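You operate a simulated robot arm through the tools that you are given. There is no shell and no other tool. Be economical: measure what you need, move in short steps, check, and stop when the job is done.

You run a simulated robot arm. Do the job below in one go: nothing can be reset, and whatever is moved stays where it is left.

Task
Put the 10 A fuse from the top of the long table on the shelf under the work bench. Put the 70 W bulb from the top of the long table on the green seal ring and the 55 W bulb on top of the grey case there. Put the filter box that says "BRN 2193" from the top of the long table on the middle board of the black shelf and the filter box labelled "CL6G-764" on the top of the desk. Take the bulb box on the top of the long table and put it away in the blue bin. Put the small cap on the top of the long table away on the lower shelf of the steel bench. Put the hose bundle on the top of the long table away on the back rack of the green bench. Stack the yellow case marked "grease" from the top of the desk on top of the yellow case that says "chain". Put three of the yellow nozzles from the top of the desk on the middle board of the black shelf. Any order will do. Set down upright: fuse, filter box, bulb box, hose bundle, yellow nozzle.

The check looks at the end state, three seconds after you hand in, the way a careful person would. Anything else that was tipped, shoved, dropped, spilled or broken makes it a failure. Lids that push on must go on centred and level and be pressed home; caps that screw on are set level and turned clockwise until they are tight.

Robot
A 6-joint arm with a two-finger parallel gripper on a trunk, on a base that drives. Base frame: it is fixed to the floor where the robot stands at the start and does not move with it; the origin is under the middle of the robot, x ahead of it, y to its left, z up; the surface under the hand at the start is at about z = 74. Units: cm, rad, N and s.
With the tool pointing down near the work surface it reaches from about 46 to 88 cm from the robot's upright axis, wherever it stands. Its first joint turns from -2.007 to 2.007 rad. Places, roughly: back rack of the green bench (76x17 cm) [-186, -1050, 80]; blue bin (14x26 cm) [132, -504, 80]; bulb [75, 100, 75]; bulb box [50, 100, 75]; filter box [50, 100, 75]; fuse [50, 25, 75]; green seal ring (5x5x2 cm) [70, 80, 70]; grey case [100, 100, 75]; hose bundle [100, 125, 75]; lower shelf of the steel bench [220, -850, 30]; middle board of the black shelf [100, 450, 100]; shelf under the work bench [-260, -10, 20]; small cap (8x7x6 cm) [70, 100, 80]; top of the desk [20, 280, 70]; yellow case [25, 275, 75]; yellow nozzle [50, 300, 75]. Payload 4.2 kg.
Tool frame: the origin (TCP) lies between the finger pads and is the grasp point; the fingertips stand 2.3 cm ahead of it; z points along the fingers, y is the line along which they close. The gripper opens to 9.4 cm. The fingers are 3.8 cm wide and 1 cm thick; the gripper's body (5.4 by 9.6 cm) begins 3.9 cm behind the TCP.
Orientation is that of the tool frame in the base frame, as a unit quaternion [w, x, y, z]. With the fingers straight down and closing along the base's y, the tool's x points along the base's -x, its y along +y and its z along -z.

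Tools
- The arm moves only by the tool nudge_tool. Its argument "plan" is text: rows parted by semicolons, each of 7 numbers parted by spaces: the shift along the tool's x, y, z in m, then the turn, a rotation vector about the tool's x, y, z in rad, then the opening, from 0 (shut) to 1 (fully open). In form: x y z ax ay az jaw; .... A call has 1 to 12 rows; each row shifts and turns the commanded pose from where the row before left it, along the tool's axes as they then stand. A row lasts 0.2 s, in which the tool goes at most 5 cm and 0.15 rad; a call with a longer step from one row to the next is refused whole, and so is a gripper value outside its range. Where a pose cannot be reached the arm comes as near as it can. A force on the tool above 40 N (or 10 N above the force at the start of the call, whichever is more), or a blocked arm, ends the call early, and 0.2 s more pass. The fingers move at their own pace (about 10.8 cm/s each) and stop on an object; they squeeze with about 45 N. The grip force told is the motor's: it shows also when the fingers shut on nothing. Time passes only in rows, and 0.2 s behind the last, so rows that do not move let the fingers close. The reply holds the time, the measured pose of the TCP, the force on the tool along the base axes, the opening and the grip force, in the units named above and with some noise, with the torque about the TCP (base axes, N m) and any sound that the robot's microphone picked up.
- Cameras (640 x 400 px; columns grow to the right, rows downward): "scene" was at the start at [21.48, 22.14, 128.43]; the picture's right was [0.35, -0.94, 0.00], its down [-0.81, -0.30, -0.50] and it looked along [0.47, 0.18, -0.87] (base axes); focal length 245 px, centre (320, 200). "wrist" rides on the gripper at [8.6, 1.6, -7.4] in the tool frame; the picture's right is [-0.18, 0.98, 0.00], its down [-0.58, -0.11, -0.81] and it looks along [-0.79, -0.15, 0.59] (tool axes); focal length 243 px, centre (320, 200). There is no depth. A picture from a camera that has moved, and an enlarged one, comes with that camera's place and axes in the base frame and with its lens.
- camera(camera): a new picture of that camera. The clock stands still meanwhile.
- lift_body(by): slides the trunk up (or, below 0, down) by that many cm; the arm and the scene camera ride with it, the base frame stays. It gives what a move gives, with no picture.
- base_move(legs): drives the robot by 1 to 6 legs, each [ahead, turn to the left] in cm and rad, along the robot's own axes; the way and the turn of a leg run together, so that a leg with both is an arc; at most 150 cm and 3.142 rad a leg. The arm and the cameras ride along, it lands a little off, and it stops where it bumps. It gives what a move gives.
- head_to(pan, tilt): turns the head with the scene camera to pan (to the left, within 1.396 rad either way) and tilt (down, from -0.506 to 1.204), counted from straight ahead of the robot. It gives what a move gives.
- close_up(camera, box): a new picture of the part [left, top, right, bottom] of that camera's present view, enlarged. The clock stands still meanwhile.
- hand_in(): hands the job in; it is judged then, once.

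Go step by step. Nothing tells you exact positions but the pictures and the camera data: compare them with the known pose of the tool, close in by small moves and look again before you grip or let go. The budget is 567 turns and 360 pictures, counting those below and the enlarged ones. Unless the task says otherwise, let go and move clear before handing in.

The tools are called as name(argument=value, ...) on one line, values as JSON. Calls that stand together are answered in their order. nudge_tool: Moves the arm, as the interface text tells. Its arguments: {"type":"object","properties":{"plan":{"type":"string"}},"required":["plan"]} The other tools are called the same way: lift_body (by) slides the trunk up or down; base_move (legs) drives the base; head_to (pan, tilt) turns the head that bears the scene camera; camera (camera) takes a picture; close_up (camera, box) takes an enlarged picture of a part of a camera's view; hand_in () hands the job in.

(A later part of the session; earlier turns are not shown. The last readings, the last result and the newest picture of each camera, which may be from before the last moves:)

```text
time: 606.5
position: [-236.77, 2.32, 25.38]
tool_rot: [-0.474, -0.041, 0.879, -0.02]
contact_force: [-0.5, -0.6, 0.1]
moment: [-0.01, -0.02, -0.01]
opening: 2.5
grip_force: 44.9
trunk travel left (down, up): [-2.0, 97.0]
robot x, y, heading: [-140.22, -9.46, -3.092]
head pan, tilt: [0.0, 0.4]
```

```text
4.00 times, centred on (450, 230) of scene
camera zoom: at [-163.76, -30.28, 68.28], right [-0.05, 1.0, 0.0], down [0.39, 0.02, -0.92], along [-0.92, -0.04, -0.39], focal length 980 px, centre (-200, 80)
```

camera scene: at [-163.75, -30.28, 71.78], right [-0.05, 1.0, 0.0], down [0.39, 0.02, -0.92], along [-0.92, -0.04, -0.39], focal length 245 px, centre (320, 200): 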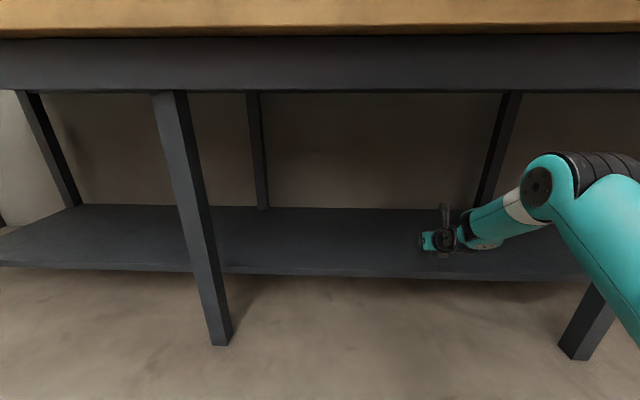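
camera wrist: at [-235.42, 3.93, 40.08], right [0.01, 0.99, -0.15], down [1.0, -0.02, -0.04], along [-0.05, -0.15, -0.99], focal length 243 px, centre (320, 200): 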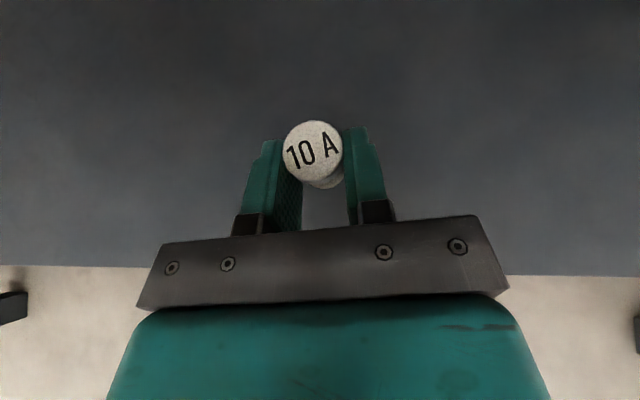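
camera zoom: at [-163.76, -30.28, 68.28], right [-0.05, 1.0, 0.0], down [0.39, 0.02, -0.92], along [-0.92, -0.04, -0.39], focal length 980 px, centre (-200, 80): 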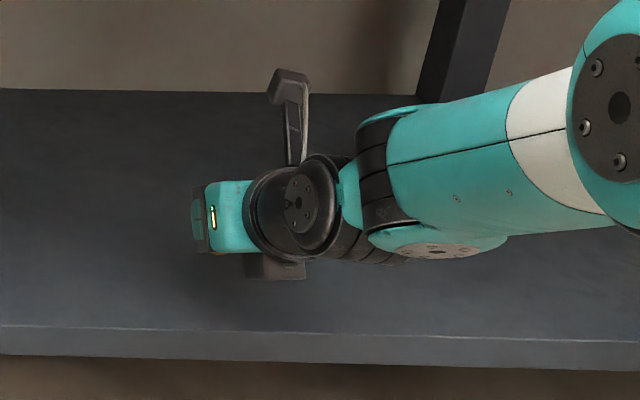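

lift_body(by=-1.0)

lift_body(by=-0.4)

```text
time: 607.1
position: [-236.78, 2.29, 24.35]
tool_rot: [-0.474, -0.04, 0.879, -0.019]
contact_force: [-0.1, -0.7, 0.1]
moment: [0.0, 0.02, 0.01]
opening: 2.48
grip_force: 44.6
trunk travel left (down, up): [-1.0, 98.0]
robot x, y, heading: [-140.31, -9.7, -3.095]
head pan, tilt: [0.0, 0.4]
```

```text
time: 607.6
position: [-236.88, 2.21, 24.01]
tool_rot: [-0.474, -0.041, 0.879, -0.02]
contact_force: [-0.1, -0.2, -0.3]
moment: [0.02, 0.0, -0.03]
opening: 2.5
grip_force: 45.5
trunk travel left (down, up): [-0.6, 98.4]
robot x, y, heading: [-140.42, -9.78, -3.09]
head pan, tilt: [0.0, 0.4]
```

nudge_tool(plan="-0.0025 0 0.0016 0 0 0 0.2; -0.0025 0 0.0016 0 0 0 0.2; 0 0 0 0 0 0 0.2")

close_up(camera="wrist", box=[220, 80, 420, 280])

```text
time: 608.4
position: [-236.74, 2.42, 23.47]
tool_rot: [-0.475, -0.04, 0.879, -0.019]
contact_force: [0.0, 1.1, 0.3]
moment: [-0.01, 0.0, 0.0]
opening: 2.49
grip_force: 44.4
trunk travel left (down, up): [-0.6, 98.4]
robot x, y, heading: [-140.19, -9.75, -3.094]
head pan, tilt: [0.0, 0.4]
```

```text
2.00 times, centred on (320, 180) of wrist
camera zoom: at [-235.43, 4.02, 34.62], right [0.01, 0.99, -0.15], down [1.0, -0.02, -0.04], along [-0.05, -0.15, -0.99], focal length 485 px, centre (320, 240)
```

zoom: 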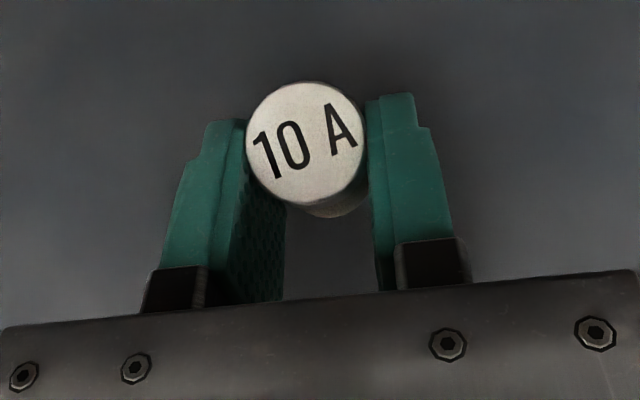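

nudge_tool(plan="-0.0025 0 0.0016 0 0 0 0.2; -0.0025 0 0.0016 0 0 0 0.2; -0.0025 0 0.0016 0 0 0 0.2; -0.0025 0 0.0016 0 0 0 0.2; 0 0 0 0 0 0 0.2")

```text
time: 609.6
position: [-236.81, 2.38, 22.79]
tool_rot: [-0.478, -0.041, 0.877, -0.02]
contact_force: [1.3, -0.3, 19.5]
moment: [-0.05, 0.09, 0.02]
opening: 2.5
grip_force: 45.4
trunk travel left (down, up): [-0.6, 98.4]
robot x, y, heading: [-140.19, -9.57, -3.096]
head pan, tilt: [0.0, 0.4]
```

nudge_tool(plan="0.0015 0 -0.001 0 0 0 0.2; 0 0 0 0 0 0 0.35; 0 0 0 0 0 0 0.5; 0 0 0 0 0 0 0.5; -0.008 0 -0.0125 0 0 0 0.5; -0.0165 0 -0.025 0 0 0 0.5; -0.0165 0 -0.025 0 0 0 0.5; -0.0165 0 -0.025 0 0 0 0.5; 0.0333 0 -0.0221 0 0 0 0.5; 0 0 0 0 0 0 0.5")

camera(camera="wrist")

camera(camera="scene")

```text
time: 611.8
position: [-226.43, 3.23, 26.24]
tool_rot: [-0.475, -0.04, 0.879, -0.02]
contact_force: [-0.3, -0.2, 0.7]
moment: [0.0, 0.01, 0.03]
opening: 4.69
grip_force: 0.1
trunk travel left (down, up): [-0.6, 98.4]
robot x, y, heading: [-140.21, -9.66, -3.095]
head pan, tilt: [0.0, 0.4]
```

```text
140 pictures are left
camera wrist: at [-225.04, 4.87, 37.5], right [0.01, 0.99, -0.15], down [1.0, -0.02, -0.04], along [-0.05, -0.15, -0.99], focal length 243 px, centre (320, 200)
```

wrist: 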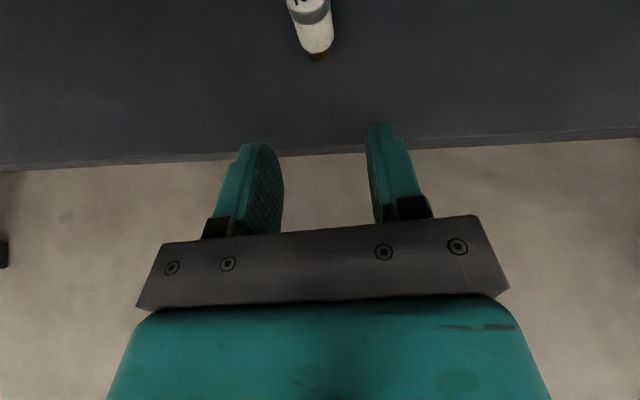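

```text
139 pictures are left
camera scene: at [-163.75, -30.28, 66.88], right [-0.05, 1.0, 0.0], down [0.39, 0.02, -0.92], along [-0.92, -0.04, -0.39], focal length 245 px, centre (320, 200)
```

scene: 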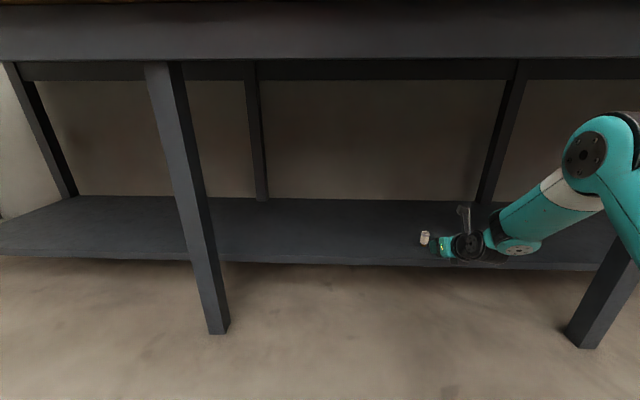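

Fuse stands on the shelf. Back out, raise the trunk, and go for the bulb box.

base_move(legs=[[-40, 0]])

lift_body(by=40)

lift_body(by=26.9)

nudge_tool(plan="0.0223 0 -0.0322 0 0 0 0.9; 0.0223 0 -0.0322 0 0 0 0.9; 0.0223 0 -0.0322 0 0 0 0.9; 0.0333 0 -0.0221 0 0 0 0.9; 0 0 0 0 0 0 0.9")

base_move(legs=[[0, -1.615], [127, 0], [0, -1.571]])

head_to(pan=0.0, tilt=0.6)

camera(camera="scene")

```text
time: 614.3
position: [-185.91, 5.69, 26.33]
tool_rot: [-0.475, -0.037, 0.879, -0.018]
contact_force: [-0.4, 0.3, 0.2]
moment: [-0.01, -0.04, 0.02]
opening: 4.69
grip_force: 0.1
trunk travel left (down, up): [-0.6, 98.4]
robot x, y, heading: [-99.88, -8.11, -3.102]
head pan, tilt: [0.0, 0.4]
```

```text
time: 618.1
position: [-185.86, 5.63, 66.17]
tool_rot: [-0.475, -0.038, 0.879, -0.018]
contact_force: [0.1, 1.2, -0.8]
moment: [-0.01, 0.0, -0.02]
opening: 4.7
grip_force: 0.1
trunk travel left (down, up): [-40.6, 58.4]
robot x, y, heading: [-99.88, -7.56, -3.104]
head pan, tilt: [0.0, 0.4]
```

```text
time: 620.9
position: [-186.02, 5.64, 93.27]
tool_rot: [-0.474, -0.037, 0.879, -0.018]
contact_force: [0.8, -0.3, -0.3]
moment: [0.04, -0.01, 0.02]
opening: 4.71
grip_force: 0.1
trunk travel left (down, up): [-67.5, 31.5]
robot x, y, heading: [-99.91, -8.14, -3.103]
head pan, tilt: [0.0, 0.4]
```

```text
time: 622.1
position: [-181.62, 5.91, 108.19]
tool_rot: [-0.475, -0.037, 0.879, -0.018]
contact_force: [-0.8, 0.2, 0.1]
moment: [0.01, 0.02, -0.01]
opening: 8.48
grip_force: 0.1
trunk travel left (down, up): [-67.5, 31.5]
robot x, y, heading: [-99.94, -7.83, -3.103]
head pan, tilt: [0.0, 0.4]
```

```text
time: 636.2
position: [-16.89, 100.45, 108.18]
tool_rot: [-0.007, 0.88, 0.018, 0.475]
contact_force: [0.7, 0.1, -0.5]
moment: [0.02, -0.02, 0.01]
opening: 8.45
grip_force: 0.1
trunk travel left (down, up): [-67.5, 31.5]
robot x, y, heading: [-97.92, 117.94, 0.0]
head pan, tilt: [0.0, 0.4]
```

```text
time: 636.9
position: [-16.86, 100.34, 107.96]
tool_rot: [-0.007, 0.88, 0.017, 0.475]
contact_force: [0.0, -0.1, -0.5]
moment: [0.01, 0.0, -0.01]
opening: 8.46
grip_force: 0.0
trunk travel left (down, up): [-67.5, 31.5]
robot x, y, heading: [-98.03, 118.26, -0.006]
head pan, tilt: [0.0, 0.6]
```

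```text
138 pictures are left
camera scene: at [-73.67, 137.43, 131.97], right [0.0, -1.0, 0.0], down [-0.56, 0.0, -0.83], along [0.83, 0.0, -0.56], focal length 245 px, centre (320, 200)
```

scene: 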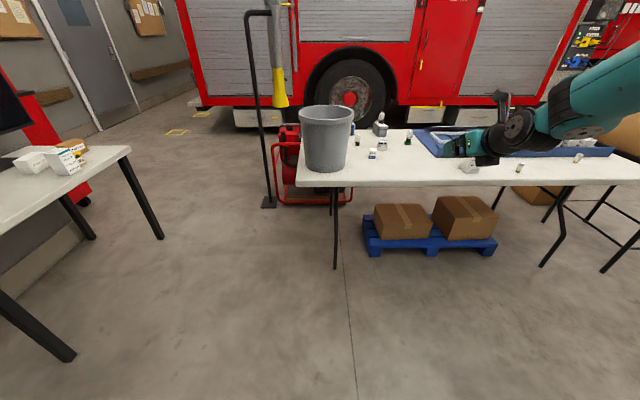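

I'll turn the hand to point straight down (camera ahead) for the bulb box, then approach.

nudge_tool(plan="-0.0121 0 -0.0184 0 -0.1237 0 0.9; -0.0143 0 -0.0168 0 -0.1237 0 0.9; -0.0162 0 -0.0149 0 -0.1237 0 0.9; -0.0179 0 -0.0128 0 -0.1237 0 0.9; -0.0194 0 -0.0105 0 -0.1237 0 0.9; -0.0205 0 -0.008 0 -0.1237 0 0.9; -0.0213 0 -0.0054 0 -0.1237 0 0.9; -0.0218 0 -0.0027 0 -0.1237 0 0.9; 0 0 0 0 0 0 0.9")

camera(camera="scene")

```text
time: 638.9
position: [-34.51, 99.67, 108.33]
tool_rot: [0.001, 1.0, 0.019, -0.001]
contact_force: [0.7, -0.4, 0.1]
moment: [0.01, 0.01, 0.0]
opening: 8.45
grip_force: 0.0
trunk travel left (down, up): [-67.5, 31.5]
robot x, y, heading: [-98.24, 118.22, -0.005]
head pan, tilt: [0.0, 0.6]
```

```text
137 pictures are left
camera scene: at [-73.67, 137.43, 131.96], right [0.0, -1.0, 0.0], down [-0.56, 0.0, -0.83], along [0.83, 0.0, -0.56], focal length 245 px, centre (320, 200)
```

scene: 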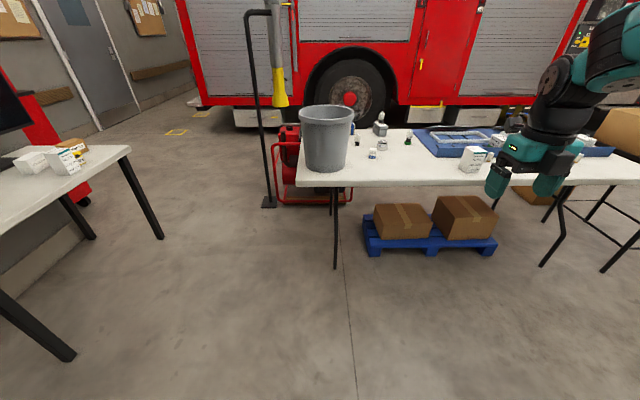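

base_move(legs=[[85, 0]])

camera(camera="wrist")

head_to(pan=0.0, tilt=0.8)

camera(camera="scene")

```text
time: 643.5
position: [50.76, 99.6, 108.42]
tool_rot: [0.001, 1.0, 0.02, 0.0]
contact_force: [-0.6, 0.2, -1.2]
moment: [-0.03, -0.01, -0.03]
opening: 8.47
grip_force: 0.1
trunk travel left (down, up): [-67.5, 31.5]
robot x, y, heading: [-12.47, 117.67, -0.002]
head pan, tilt: [0.0, 0.6]
```

```text
136 pictures are left
camera wrist: at [59.62, 98.31, 115.68], right [-0.14, -0.99, 0.0], down [-0.58, 0.09, 0.81], along [-0.8, 0.11, -0.59], focal length 243 px, centre (320, 200)
```

wrist: 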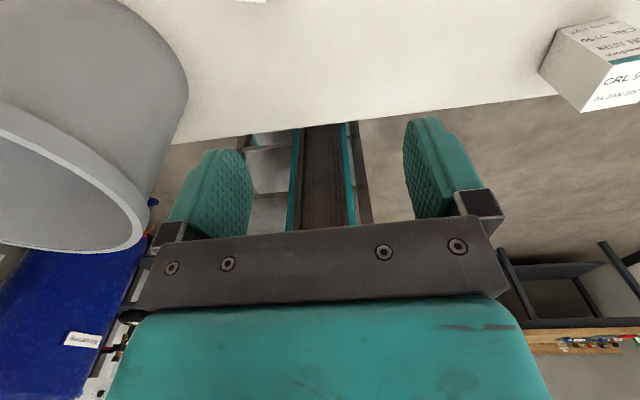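

```text
time: 644.2
position: [50.88, 99.69, 108.35]
tool_rot: [0.002, 1.0, 0.02, 0.001]
contact_force: [-0.7, -0.3, 1.0]
moment: [0.03, -0.04, -0.03]
opening: 8.43
grip_force: 0.1
trunk travel left (down, up): [-67.5, 31.5]
robot x, y, heading: [-12.36, 117.81, -0.001]
head pan, tilt: [0.0, 0.799]
```

```text
135 pictures are left
camera scene: at [10.87, 137.23, 130.28], right [0.0, -1.0, 0.0], down [-0.72, 0.0, -0.7], along [0.7, 0.0, -0.72], focal length 245 px, centre (320, 200)
```

scene: 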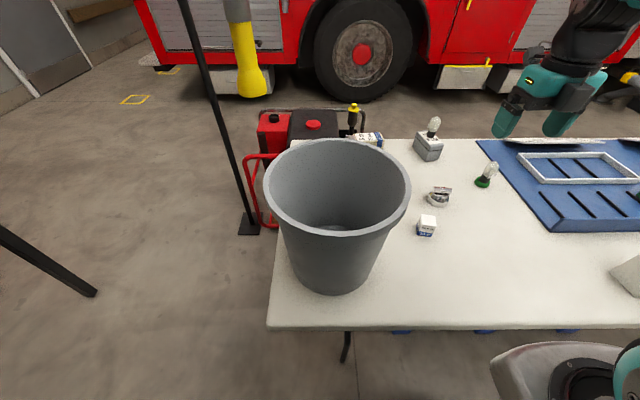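

close_up(camera="scene", box=[380, 160, 500, 250])

```text
4.44 times, centred on (440, 205) of scene
camera zoom: at [10.87, 137.23, 130.28], right [0.0, -1.0, 0.0], down [-0.72, 0.0, -0.7], along [0.7, 0.0, -0.72], focal length 1088 px, centre (-213, 178)
```

zoom: 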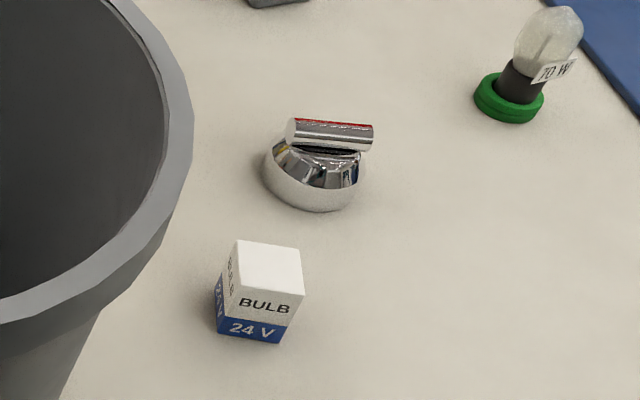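

nudge_tool(plan="0 0 0 0 0 0.145 0.9; 0 0 0 0 0 0.145 0.9; 0.0015 -0.04 0 0 0 0 0.9; 0.0015 -0.044 0 0 0 0 0.9; 0 0 0.045 0 0 0 0.8; 0 0 0.045 0 0 0 0.8; 0 0 0.045 0 0 0 0.8; 0 0 0.03 0 0 0 0.8; 0 0 0 0 0 0 0.8")

camera(camera="wrist")

close_up(camera="scene", box=[380, 160, 500, 250])

```text
time: 646.2
position: [49.13, 92.2, 92.72]
tool_rot: [0.002, 0.992, -0.123, 0.0]
contact_force: [0.3, 0.5, 0.6]
moment: [-0.03, -0.01, 0.01]
opening: 7.54
grip_force: 0.0
out of reach, approached as far as the arm can: row 1, 2, 3, 4, 5, 6
trunk travel left (down, up): [-67.5, 31.5]
robot x, y, heading: [-12.17, 117.82, -0.005]
head pan, tilt: [0.0, 0.799]
```

```text
133 pictures are left
camera wrist: at [57.19, 88.6, 100.06], right [-0.42, -0.91, 0.0], down [-0.54, 0.25, 0.81], along [-0.73, 0.33, -0.59], focal length 243 px, centre (320, 200)
```

wrist: 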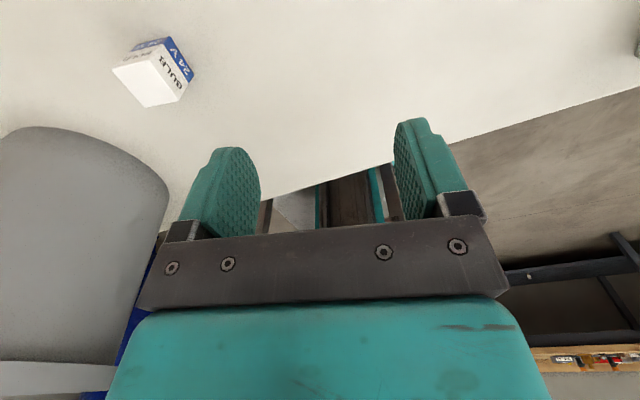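

```text
4.44 times, centred on (440, 205) of scene
camera zoom: at [10.86, 137.23, 130.28], right [0.0, -1.0, 0.0], down [-0.72, 0.0, -0.7], along [0.7, 0.0, -0.72], focal length 1088 px, centre (-213, 178)
```

zoom: 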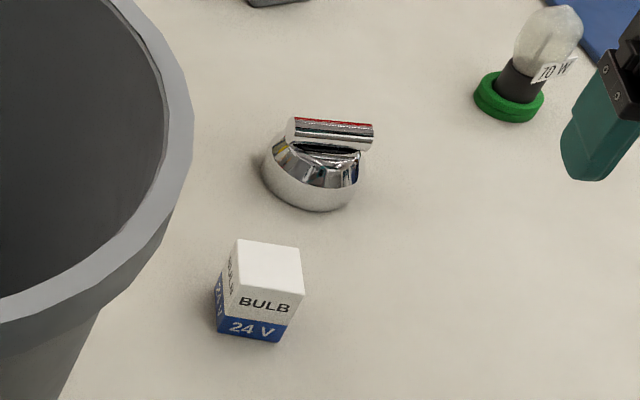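

nudge_tool(plan="0 0 0 0 0 -0.1428 0.8; 0 0 0 0 0 -0.1428 0.8; 0 0 0 0 0 -0.1428 0.8; 0 0 0 0 0 -0.1428 0.8; 0 0 0 0 0 -0.1428 0.8; 0 0 0 0 0 -0.1428 0.8; 0 0 0 0 0 -0.1428 0.8; 0 0 0 0 0 -0.1428 0.8; 0 0 0 0 0 -0.1428 0.8; 0 0 0 0 0 -0.1428 0.8; 0 0 0 0 0 -0.1428 0.8")

camera(camera="scene")

```text
time: 648.6
position: [49.09, 92.19, 92.57]
tool_rot: [0.001, 0.79, 0.614, -0.001]
contact_force: [0.1, 1.2, 0.2]
moment: [-0.01, 0.01, -0.01]
opening: 7.51
grip_force: 0.0
trunk travel left (down, up): [-67.5, 31.5]
robot x, y, heading: [-12.06, 117.24, -0.001]
head pan, tilt: [0.0, 0.799]
```

```text
131 pictures are left
camera scene: at [10.87, 137.23, 130.27], right [0.0, -1.0, 0.0], down [-0.72, 0.0, -0.7], along [0.7, 0.0, -0.72], focal length 245 px, centre (320, 200)
```

scene: 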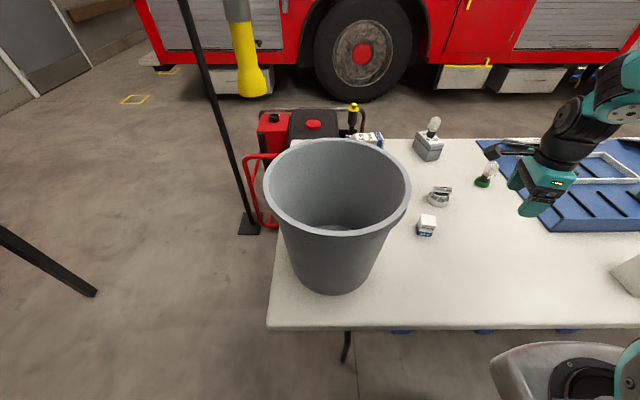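

nudge_tool(plan="0.04 0.0006 0 0 0 0 0.8; 0.04 0.0006 0 0 0 0 0.8; 0.04 0.0006 0 0 0 0 0.8; 0.04 0.0006 0 0 0 0 0.8; 0 0 0 0 0 0 0.8")

camera(camera="wrist")

close_up(camera="scene", box=[380, 160, 500, 250])

```text
time: 649.8
position: [53.25, 107.66, 92.49]
tool_rot: [0.001, 0.79, 0.613, -0.001]
contact_force: [-0.2, 0.2, 0.3]
moment: [-0.02, -0.02, -0.03]
opening: 7.52
grip_force: 0.0
trunk travel left (down, up): [-67.5, 31.5]
robot x, y, heading: [-12.76, 118.31, -0.007]
head pan, tilt: [0.0, 0.799]
```

```text
130 pictures are left
camera wrist: at [57.14, 115.61, 99.67], right [0.91, -0.42, 0.0], down [-0.25, -0.53, 0.81], along [-0.34, -0.73, -0.59], focal length 243 px, centre (320, 200)
```

wrist: 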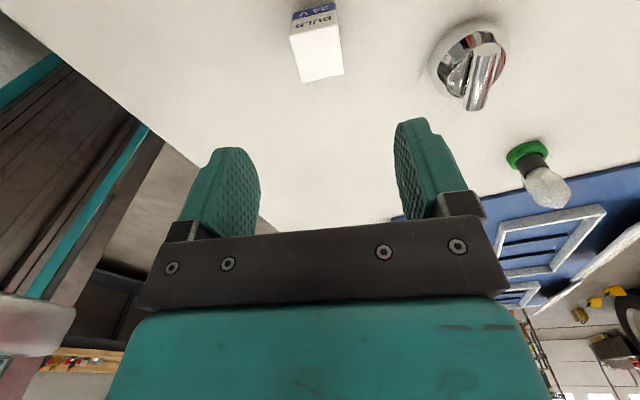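

```text
4.44 times, centred on (440, 205) of scene
camera zoom: at [10.87, 137.23, 130.28], right [0.0, -1.0, 0.0], down [-0.72, 0.0, -0.7], along [0.7, 0.0, -0.72], focal length 1088 px, centre (-213, 178)
```

zoom: 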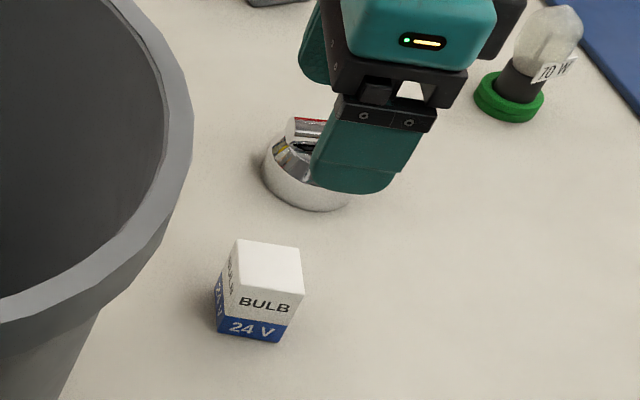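

nudge_tool(plan="0 0 0.04 0 0 0.04 0.8; 0 0 0.04 0 0 0 0.8; 0 0 0.04 0 0 0 0.8; 0 0 0.028 0 0 0 0.8; 0 0 0 0 0 0 0.8")

camera(camera="wrist")

```text
time: 651.0
position: [53.08, 107.49, 77.54]
tool_rot: [0.002, 0.802, 0.598, -0.002]
contact_force: [-0.5, 0.2, 0.4]
moment: [0.02, 0.01, -0.02]
opening: 7.52
grip_force: 0.0
trunk travel left (down, up): [-67.5, 31.5]
robot x, y, heading: [-12.2, 117.22, 0.001]
head pan, tilt: [0.0, 0.799]
```

```text
128 pictures are left
camera wrist: at [57.16, 115.38, 84.77], right [0.89, -0.46, 0.0], down [-0.27, -0.52, 0.81], along [-0.37, -0.72, -0.59], focal length 243 px, centre (320, 200)
```

wrist: 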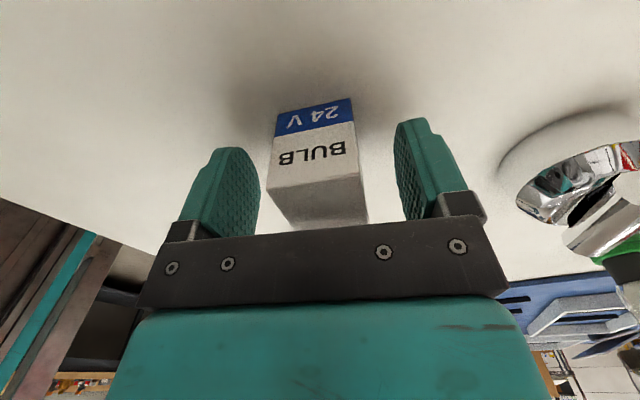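

nudge_tool(plan="0 0 0 0 0 0 0.55; 0 0 0 0 0 0 0.4; 0 0 0 0 0 0 0.3; 0 0 0 0 0 0 0.3; 0 0 0 0 0 0 0.3; 0 0 -0.02 0 0 0 0.3; 0 0 -0.045 0 0 0 0.3; 0 0 -0.045 0 0 0 0.3; 0 0 -0.045 0 0 0 0.3; 0 0 -0.045 0 0 0 0.3; 0 0 -0.045 0 0 0 0.3; 0 0 0 0 0 0 0.3")

camera(camera="scene")

```text
time: 653.6
position: [53.39, 107.7, 101.94]
tool_rot: [0.001, 0.802, 0.597, -0.002]
contact_force: [-0.1, 0.1, -0.3]
moment: [0.0, 0.03, 0.0]
opening: 3.71
grip_force: 44.9
trunk travel left (down, up): [-67.5, 31.5]
robot x, y, heading: [-12.7, 117.69, -0.001]
head pan, tilt: [0.0, 0.799]
```

```text
127 pictures are left
camera scene: at [10.88, 137.23, 130.27], right [0.0, -1.0, 0.0], down [-0.72, 0.0, -0.7], along [0.7, 0.0, -0.72], focal length 245 px, centre (320, 200)
```

scene: 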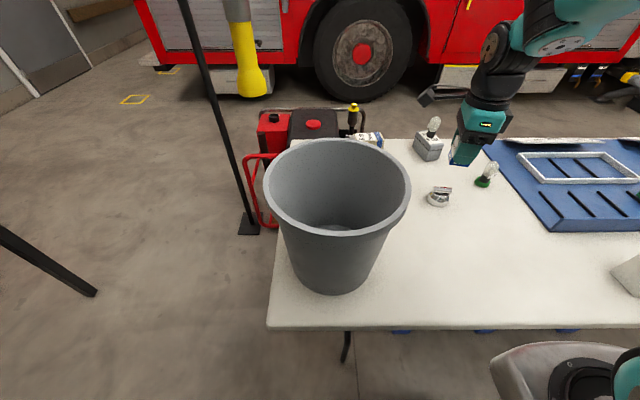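

Bulb box held. Back off, turn toward −y and look for the way.

base_move(legs=[[-27, 0], [0, -1.571], [150, 0]])

head_to(pan=0.5, tilt=0.3)

camera(camera="scene")

```text
time: 666.3
position: [-49.0, -97.69, 101.86]
tool_rot: [-0.001, 0.989, -0.146, -0.001]
contact_force: [0.3, -0.4, -0.5]
moment: [-0.01, -0.01, -0.04]
opening: 3.7
grip_force: 44.9
trunk travel left (down, up): [-67.5, 31.5]
robot x, y, heading: [-39.03, -31.63, -1.579]
head pan, tilt: [0.0, 0.799]
```

```text
time: 667.2
position: [-48.89, -97.66, 101.89]
tool_rot: [0.001, 0.989, -0.146, -0.002]
contact_force: [0.1, -0.8, 0.0]
moment: [0.01, -0.02, -0.01]
opening: 3.71
grip_force: 45.2
trunk travel left (down, up): [-67.5, 31.5]
robot x, y, heading: [-39.22, -31.98, -1.577]
head pan, tilt: [0.499, 0.3]
```

```text
126 pictures are left
camera scene: at [-14.99, -55.26, 134.7], right [-0.88, -0.47, 0.0], down [-0.14, 0.26, -0.95], along [0.45, -0.84, -0.3], focal length 245 px, centre (320, 200)
```

scene: 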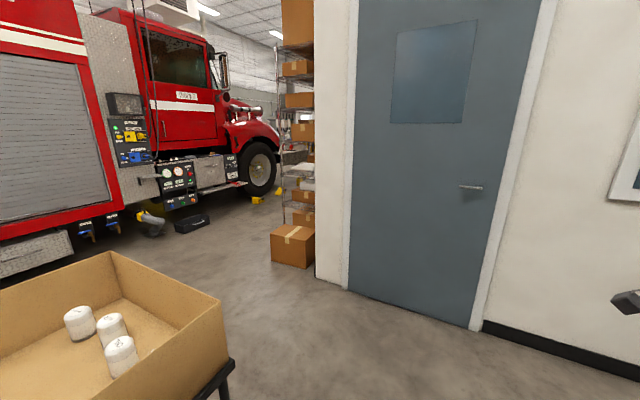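

base_move(legs=[[93, 0], [0, 1.35], [60, 0]])

head_to(pan=-0.4, tilt=0.3)

camera(camera="scene")

```text
time: 678.4
position: [79.47, -161.5, 101.92]
tool_rot: [0.001, 0.863, 0.506, -0.002]
contact_force: [-0.9, 0.6, -0.4]
moment: [-0.01, 0.04, -0.02]
opening: 3.73
grip_force: 45.2
trunk travel left (down, up): [-67.5, 31.5]
robot x, y, heading: [17.33, -137.52, -0.226]
head pan, tilt: [0.499, 0.3]
```

```text
time: 679.6
position: [79.5, -161.38, 101.95]
tool_rot: [0.001, 0.863, 0.505, -0.002]
contact_force: [0.2, -0.3, -0.1]
moment: [-0.01, 0.0, -0.02]
opening: 3.71
grip_force: 44.7
trunk travel left (down, up): [-67.5, 31.5]
robot x, y, heading: [17.51, -137.21, -0.223]
head pan, tilt: [-0.4, 0.3]
```

```text
125 pictures are left
camera scene: at [44.24, -126.92, 134.71], right [-0.58, -0.81, 0.0], down [-0.24, 0.17, -0.96], along [0.78, -0.56, -0.3], focal length 245 px, centre (320, 200)
```

scene: 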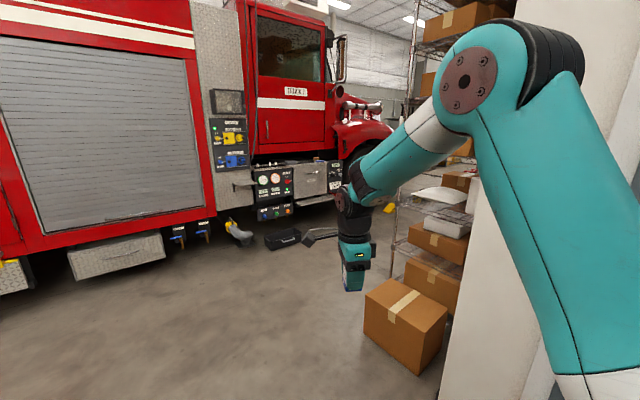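

base_move(legs=[[120, 0], [65, 0], [0, -1.35]])

head_to(pan=0.2, tilt=0.2)

camera(camera="scene")

```text
time: 692.1
position: [187.73, -243.72, 101.94]
tool_rot: [0.0, 0.99, -0.14, -0.001]
contact_force: [0.0, -0.9, -0.6]
moment: [0.0, -0.02, -0.03]
opening: 3.7
grip_force: 45.3
trunk travel left (down, up): [-67.5, 31.5]
robot x, y, heading: [197.33, -177.54, -1.563]
head pan, tilt: [-0.4, 0.3]
```

```text
time: 693.1
position: [187.62, -243.83, 102.0]
tool_rot: [0.0, 0.99, -0.139, -0.001]
contact_force: [-0.5, 0.7, 0.0]
moment: [-0.01, -0.01, 0.02]
opening: 3.71
grip_force: 45.3
trunk travel left (down, up): [-67.5, 31.5]
robot x, y, heading: [197.54, -177.85, -1.561]
head pan, tilt: [0.201, 0.201]
```

```text
124 pictures are left
camera scene: at [218.67, -201.97, 135.64], right [-0.98, -0.21, 0.0], down [-0.04, 0.2, -0.98], along [0.2, -0.96, -0.2], focal length 245 px, centre (320, 200)
```

scene: 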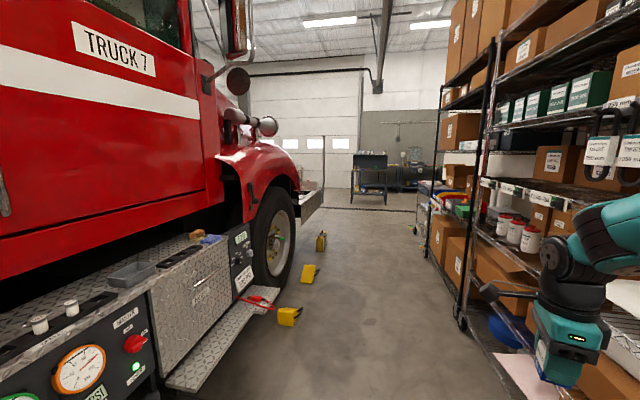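

base_move(legs=[[130, 0], [90, 0]])

head_to(pan=-0.5, tilt=0.35)

camera(camera="scene")

```text
time: 704.0
position: [195.95, -465.21, 101.95]
tool_rot: [0.0, 0.993, -0.122, -0.002]
contact_force: [0.2, 0.5, -0.9]
moment: [-0.01, 0.01, 0.02]
opening: 3.73
grip_force: 45.1
trunk travel left (down, up): [-67.5, 31.5]
robot x, y, heading: [202.45, -399.08, -1.531]
head pan, tilt: [0.201, 0.201]
```

```text
time: 705.1
position: [195.84, -465.19, 101.96]
tool_rot: [0.0, 0.992, -0.123, -0.001]
contact_force: [0.0, 0.6, -0.1]
moment: [0.02, 0.02, -0.01]
opening: 3.7
grip_force: 45.1
trunk travel left (down, up): [-67.5, 31.5]
robot x, y, heading: [203.06, -399.07, -1.524]
head pan, tilt: [-0.499, 0.351]
```

```text
123 pictures are left
camera scene: at [218.96, -421.57, 134.24], right [-0.9, 0.44, 0.0], down [0.15, 0.31, -0.94], along [-0.41, -0.84, -0.34], focal length 245 px, centre (320, 200)
```

scene: 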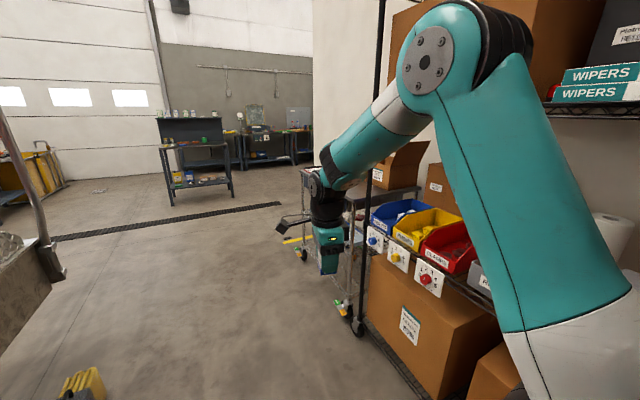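

close_up(camera="scene", box=[300, 100, 500, 340])

base_move(legs=[[50, 0]])

head_to(pan=-1.2, tilt=0.5)

camera(camera="scene")

```text
1.67 times, centred on (400, 220) of scene
camera zoom: at [218.96, -421.57, 134.24], right [-0.9, 0.44, 0.0], down [0.15, 0.31, -0.94], along [-0.41, -0.84, -0.34], focal length 408 px, centre (187, 167)
```

zoom: 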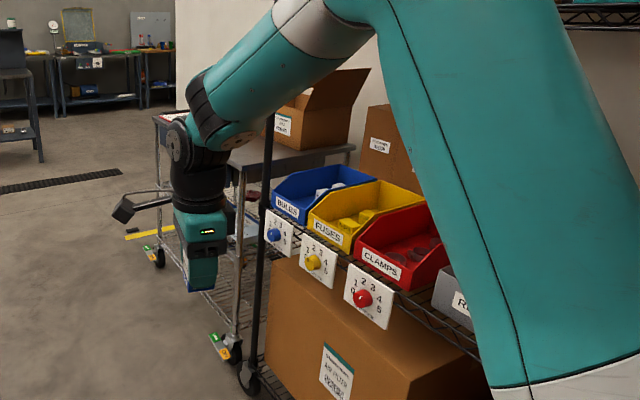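

```text
time: 708.1
position: [197.87, -515.98, 101.98]
tool_rot: [-0.001, 0.993, -0.122, -0.002]
contact_force: [0.7, 0.5, -1.1]
moment: [-0.01, -0.03, 0.01]
opening: 3.71
grip_force: 44.8
trunk travel left (down, up): [-67.5, 31.5]
robot x, y, heading: [205.05, -449.5, -1.531]
head pan, tilt: [-0.499, 0.351]
```

```text
time: 709.2
position: [197.96, -516.06, 101.9]
tool_rot: [0.0, 0.992, -0.123, -0.002]
contact_force: [-0.2, 0.3, -1.4]
moment: [-0.03, -0.01, 0.0]
opening: 3.72
grip_force: 45.5
trunk travel left (down, up): [-67.5, 31.5]
robot x, y, heading: [205.24, -450.02, -1.533]
head pan, tilt: [-1.201, 0.499]
```

```text
121 pictures are left
camera scene: at [216.88, -467.78, 132.87], right [-0.4, 0.92, 0.0], down [0.44, 0.19, -0.88], along [-0.8, -0.35, -0.48], focal length 245 px, centre (320, 200)
```

scene: 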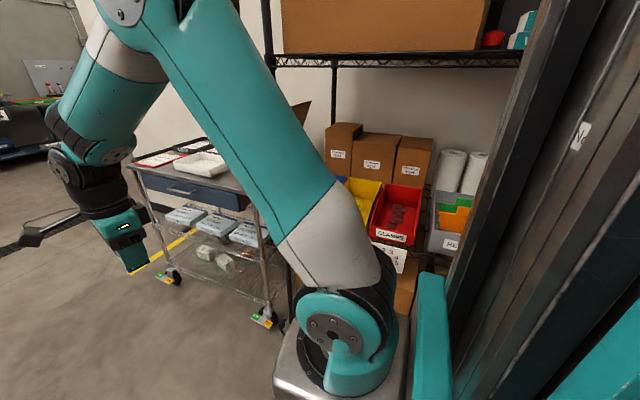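

Bins are on a rack shelf (blue "BULBS" at the far end), next shelf above at z≈134, so a vertical lowering should fit. Raise the hand, go level with the bin and face it from a distance.

nudge_tool(plan="0 0 -0.04 0 0 0 0.3; 0 0 -0.04 0 0 0 0.3; 0 0 0 0 0 0 0.3")

base_move(legs=[[0, 0.35], [72, 0], [0, -1.9]])

head_to(pan=0.0, tilt=0.5)

camera(camera="scene")

```text
time: 710.0
position: [198.07, -516.12, 110.02]
tool_rot: [0.0, 0.992, -0.122, -0.002]
contact_force: [-0.6, -0.8, -0.9]
moment: [0.01, 0.02, 0.02]
opening: 3.72
grip_force: 45.2
trunk travel left (down, up): [-67.5, 31.5]
robot x, y, heading: [204.89, -449.67, -1.529]
head pan, tilt: [-1.201, 0.499]
```

```text
time: 719.6
position: [166.85, -510.96, 110.05]
tool_rot: [0.002, -0.622, 0.783, 0.001]
contact_force: [-0.1, 0.4, -0.5]
moment: [0.02, -0.03, -0.01]
opening: 3.73
grip_force: 45.0
trunk travel left (down, up): [-67.5, 31.5]
robot x, y, heading: [233.16, -516.72, -3.086]
head pan, tilt: [-1.201, 0.499]
```

```text
time: 721.0
position: [166.82, -510.98, 109.96]
tool_rot: [0.002, -0.622, 0.783, 0.001]
contact_force: [0.4, -0.8, 0.7]
moment: [0.01, 0.01, -0.02]
opening: 3.7
grip_force: 44.6
trunk travel left (down, up): [-67.5, 31.5]
robot x, y, heading: [233.25, -516.87, -3.077]
head pan, tilt: [0.0, 0.499]
```

```text
120 pictures are left
camera scene: at [210.22, -537.62, 132.87], right [-0.06, 1.0, 0.0], down [0.48, 0.03, -0.88], along [-0.88, -0.05, -0.48], focal length 245 px, centre (320, 200)
```

scene: 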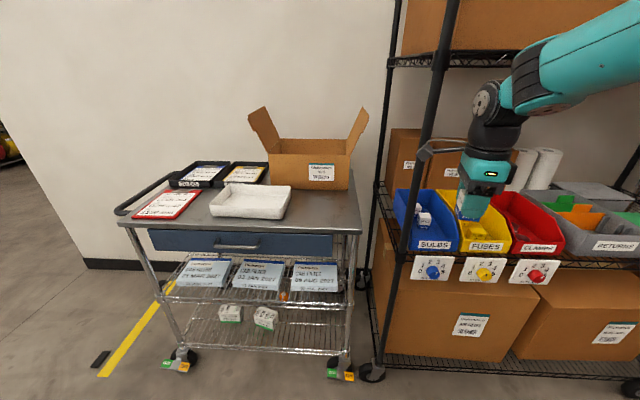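

close_up(camera="scene", box=[370, 150, 530, 270])

camera(camera="wrist")

```text
3.33 times, centred on (450, 210) of scene
camera zoom: at [210.22, -537.62, 132.87], right [-0.06, 1.0, 0.0], down [0.48, 0.03, -0.88], along [-0.88, -0.05, -0.48], focal length 816 px, centre (-113, 167)
```

zoom: 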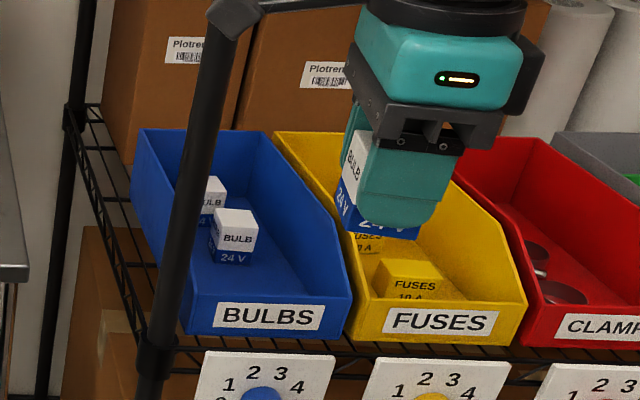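

```text
118 pictures are left
camera wrist: at [163.33, -519.14, 117.27], right [-0.92, 0.4, 0.0], down [0.24, 0.54, 0.81], along [0.32, 0.74, -0.59], focal length 243 px, centre (320, 200)
```

wrist: 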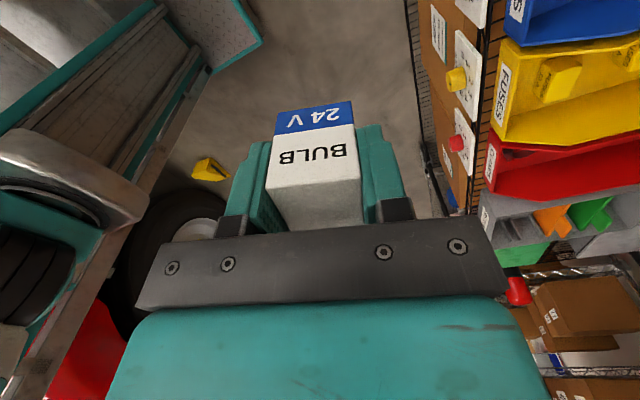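

The bin already has two boxes; free space is at its front around (139.8, −504.5). I turn the wrist so the fingers close along y.

nudge_tool(plan="0 0 0 0 0 -0.1386 0.3; 0 0 0 0 0 -0.1386 0.3; 0 0 0 0 0 -0.1386 0.3; 0 0 0 0 0 -0.1386 0.3; 0 0 0 0 0 -0.1386 0.3; 0 0 0 0 0 -0.1386 0.3; 0 0 0 0 0 -0.1386 0.3; 0 0 0 0 0 -0.1386 0.3; 0 0 0 0 0 -0.1386 0.3; 0 0 0 0 0 -0.1386 0.3; 0 0 0 0 0 -0.1386 0.3; 0 0 0 0 0 -0.1386 0.3")

camera(camera="wrist")

camera(camera="scene")

```text
time: 723.6
position: [166.87, -510.93, 110.0]
tool_rot: [-0.002, 0.998, -0.067, 0.0]
contact_force: [-1.0, 0.2, -0.7]
moment: [-0.01, 0.02, 0.0]
opening: 3.71
grip_force: 45.5
trunk travel left (down, up): [-67.5, 31.5]
robot x, y, heading: [233.09, -517.21, -3.08]
head pan, tilt: [0.0, 0.499]
```

```text
117 pictures are left
camera wrist: at [175.24, -513.84, 117.27], right [-0.31, -0.95, 0.0], down [-0.56, 0.18, 0.81], along [-0.77, 0.26, -0.59], focal length 243 px, centre (320, 200)
```

wrist: 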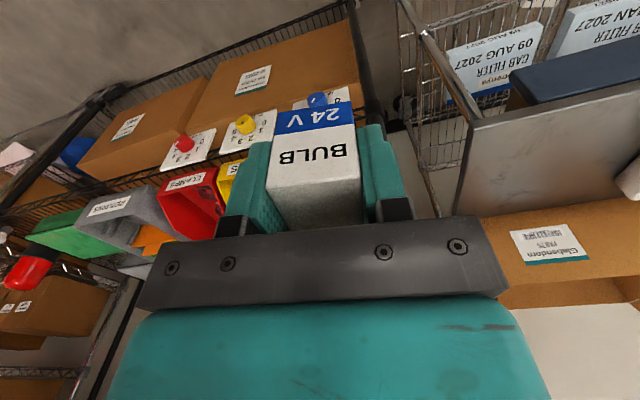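

```text
116 pictures are left
camera scene: at [210.22, -537.62, 132.87], right [-0.06, 1.0, 0.0], down [0.48, 0.03, -0.88], along [-0.88, -0.05, -0.48], focal length 245 px, centre (320, 200)
```

scene: 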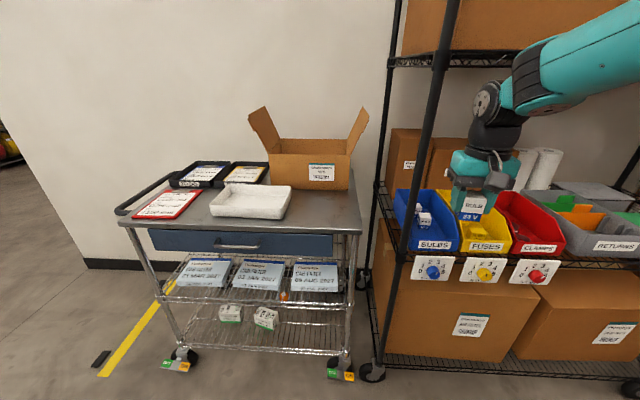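

nudge_tool(plan="0 0 0.03 0 0 -0.134 0.3; 0 0 0.04 0 0 0 0.3; 0 0 0.04 0 0 0 0.3; 0 0 0.03 0 0 0 0.3; 0 0 0 0 0 0 0.3")

camera(camera="scene")

```text
time: 724.8
position: [166.87, -510.87, 95.89]
tool_rot: [-0.002, 1.0, -0.001, 0.0]
contact_force: [1.6, 0.5, -0.5]
moment: [-0.01, -0.01, 0.0]
opening: 3.71
grip_force: 45.0
trunk travel left (down, up): [-67.5, 31.5]
robot x, y, heading: [232.99, -516.87, -3.08]
head pan, tilt: [0.0, 0.499]
```

```text
115 pictures are left
camera scene: at [210.23, -537.62, 132.87], right [-0.06, 1.0, 0.0], down [0.48, 0.03, -0.88], along [-0.88, -0.05, -0.48], focal length 245 px, centre (320, 200)
```

scene: 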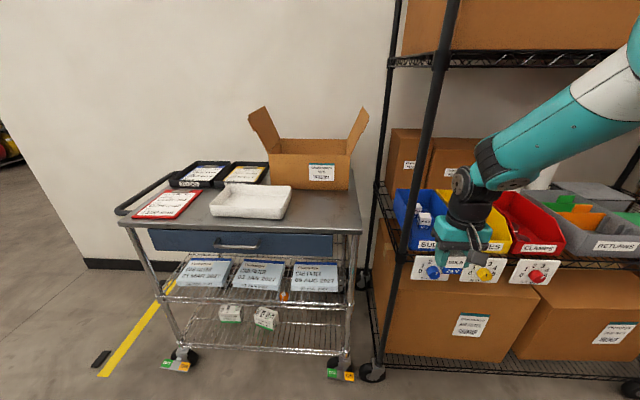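

nudge_tool(plan="-0.034 -0.014 0 0 0 0 0.3; -0.034 -0.014 0 0 0 0 0.3; -0.034 -0.014 0 0 0 0 0.3; -0.034 -0.014 0 0 0 0 0.3; -0.034 -0.014 0 0 0 0 0.3; 0 0 0 0 0 0 0.3")

camera(camera="scene")

camera(camera="wrist")

```text
time: 726.2
position: [149.68, -503.81, 95.96]
tool_rot: [-0.001, 1.0, -0.001, -0.001]
contact_force: [0.0, 0.4, 1.0]
moment: [0.02, -0.01, 0.0]
opening: 3.69
grip_force: 45.0
trunk travel left (down, up): [-67.5, 31.5]
robot x, y, heading: [233.31, -516.67, -3.079]
head pan, tilt: [0.0, 0.499]
```

```text
114 pictures are left
camera scene: at [210.23, -537.62, 132.87], right [-0.06, 1.0, 0.0], down [0.48, 0.03, -0.88], along [-0.88, -0.05, -0.48], focal length 245 px, centre (320, 200)
```

scene: 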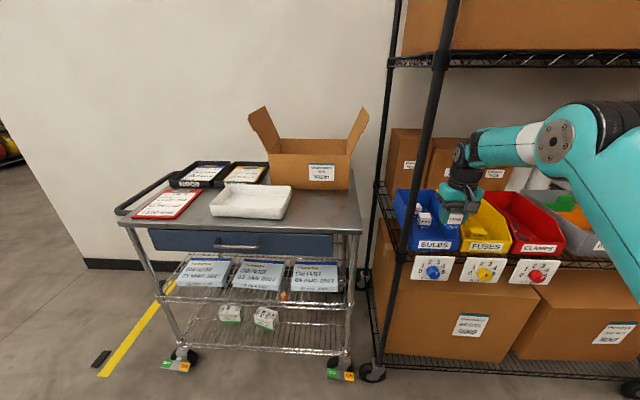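

```text
113 pictures are left
camera wrist: at [158.38, -505.67, 103.33], right [-0.19, -0.98, 0.0], down [-0.58, 0.11, 0.81], along [-0.79, 0.15, -0.59], focal length 243 px, centre (320, 200)
```

wrist: 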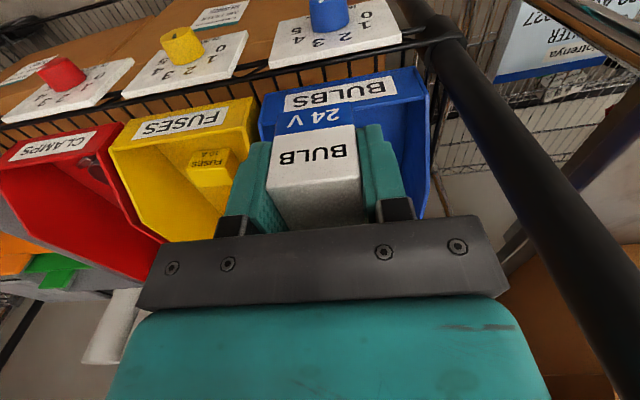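

base_move(legs=[[10, 0]])

camera(camera="wrist")

close_up(camera="scene", box=[370, 150, 530, 270])

```text
time: 727.4
position: [139.57, -504.7, 96.0]
tool_rot: [-0.001, 1.0, 0.0, 0.0]
contact_force: [-0.5, 0.0, -0.8]
moment: [-0.01, 0.0, -0.04]
opening: 3.71
grip_force: 45.4
trunk travel left (down, up): [-67.5, 31.5]
robot x, y, heading: [223.16, -517.36, -3.077]
head pan, tilt: [0.0, 0.499]
```

```text
112 pictures are left
camera wrist: at [148.27, -506.46, 103.34], right [-0.18, -0.98, 0.0], down [-0.58, 0.11, 0.81], along [-0.79, 0.15, -0.59], focal length 243 px, centre (320, 200)
```

wrist: 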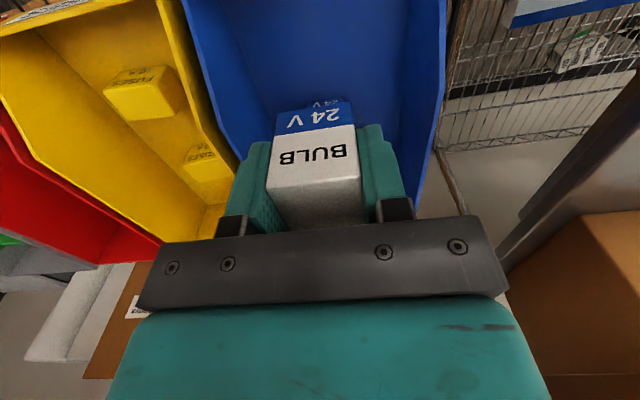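

```text
3.33 times, centred on (450, 210) of scene
camera zoom: at [200.16, -538.28, 132.87], right [-0.06, 1.0, 0.0], down [0.48, 0.03, -0.88], along [-0.88, -0.05, -0.48], focal length 816 px, centre (-113, 167)
```

zoom: 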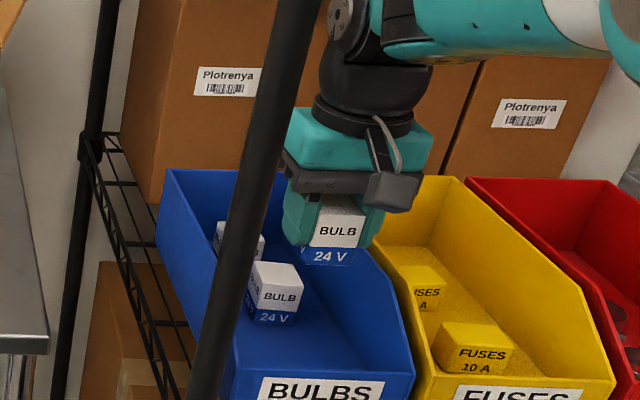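

nudge_tool(plan="0.006 0.006 0.02 0 0 0 0.3; 0 0 0.03 0 0 0 0.3; 0 0 0.03 0 0 0 0.3; 0 0 0.015 0 0 0 0.3; 0 0 0 0 0 0 0.3")

camera(camera="wrist")

close_up(camera="scene", box=[370, 150, 530, 270])

```text
time: 728.5
position: [140.12, -505.2, 86.39]
tool_rot: [-0.002, 1.0, 0.0, 0.0]
contact_force: [-0.5, 0.2, 1.0]
moment: [-0.01, -0.03, -0.02]
opening: 3.73
grip_force: 44.8
trunk travel left (down, up): [-67.5, 31.5]
robot x, y, heading: [223.16, -517.4, -3.082]
head pan, tilt: [0.0, 0.499]
```

```text
110 pictures are left
camera wrist: at [148.7, -507.0, 93.77], right [-0.18, -0.98, 0.0], down [-0.58, 0.11, 0.81], along [-0.79, 0.15, -0.59], focal length 243 px, centre (320, 200)
```

wrist: 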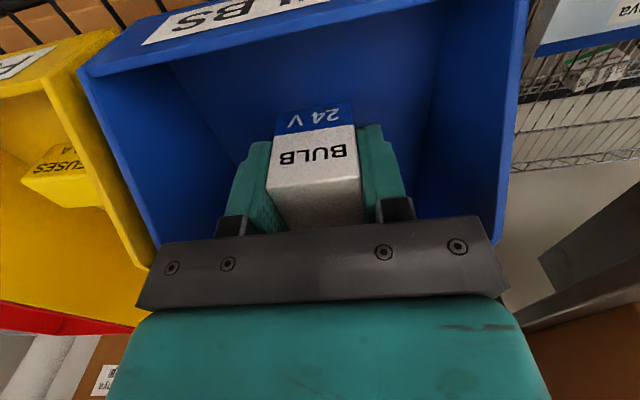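

```text
3.33 times, centred on (450, 210) of scene
camera zoom: at [200.17, -538.28, 132.87], right [-0.06, 1.0, 0.0], down [0.48, 0.03, -0.88], along [-0.88, -0.05, -0.48], focal length 816 px, centre (-113, 167)
```

zoom: 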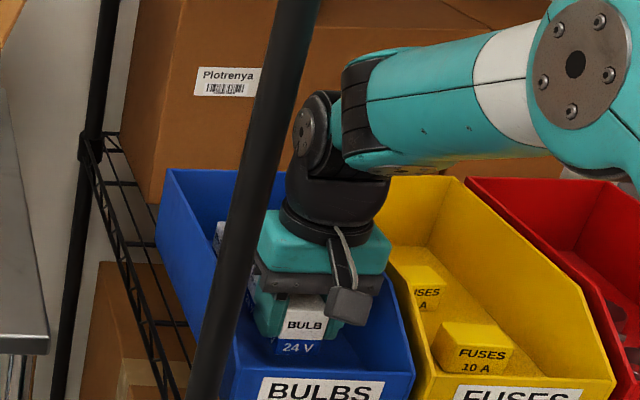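

nudge_tool(plan="0 0 0.008 0 0 0 0.3; 0 0 0.006 0 0 0 0.3; 0 0 0.004 0 0 0 0.3; 0 0 0.004 0 0 0 0.3; 0 0 0.003 0 0 0 0.3; 0 0 0 0 0 0 0.3")

```text
time: 730.0
position: [140.08, -505.29, 83.94]
tool_rot: [-0.002, 1.0, 0.0, 0.0]
contact_force: [0.4, -0.2, 1.7]
moment: [-0.04, 0.03, 0.01]
opening: 3.74
grip_force: 45.8
trunk travel left (down, up): [-67.5, 31.5]
robot x, y, heading: [223.41, -517.12, -3.081]
head pan, tilt: [0.0, 0.499]
```

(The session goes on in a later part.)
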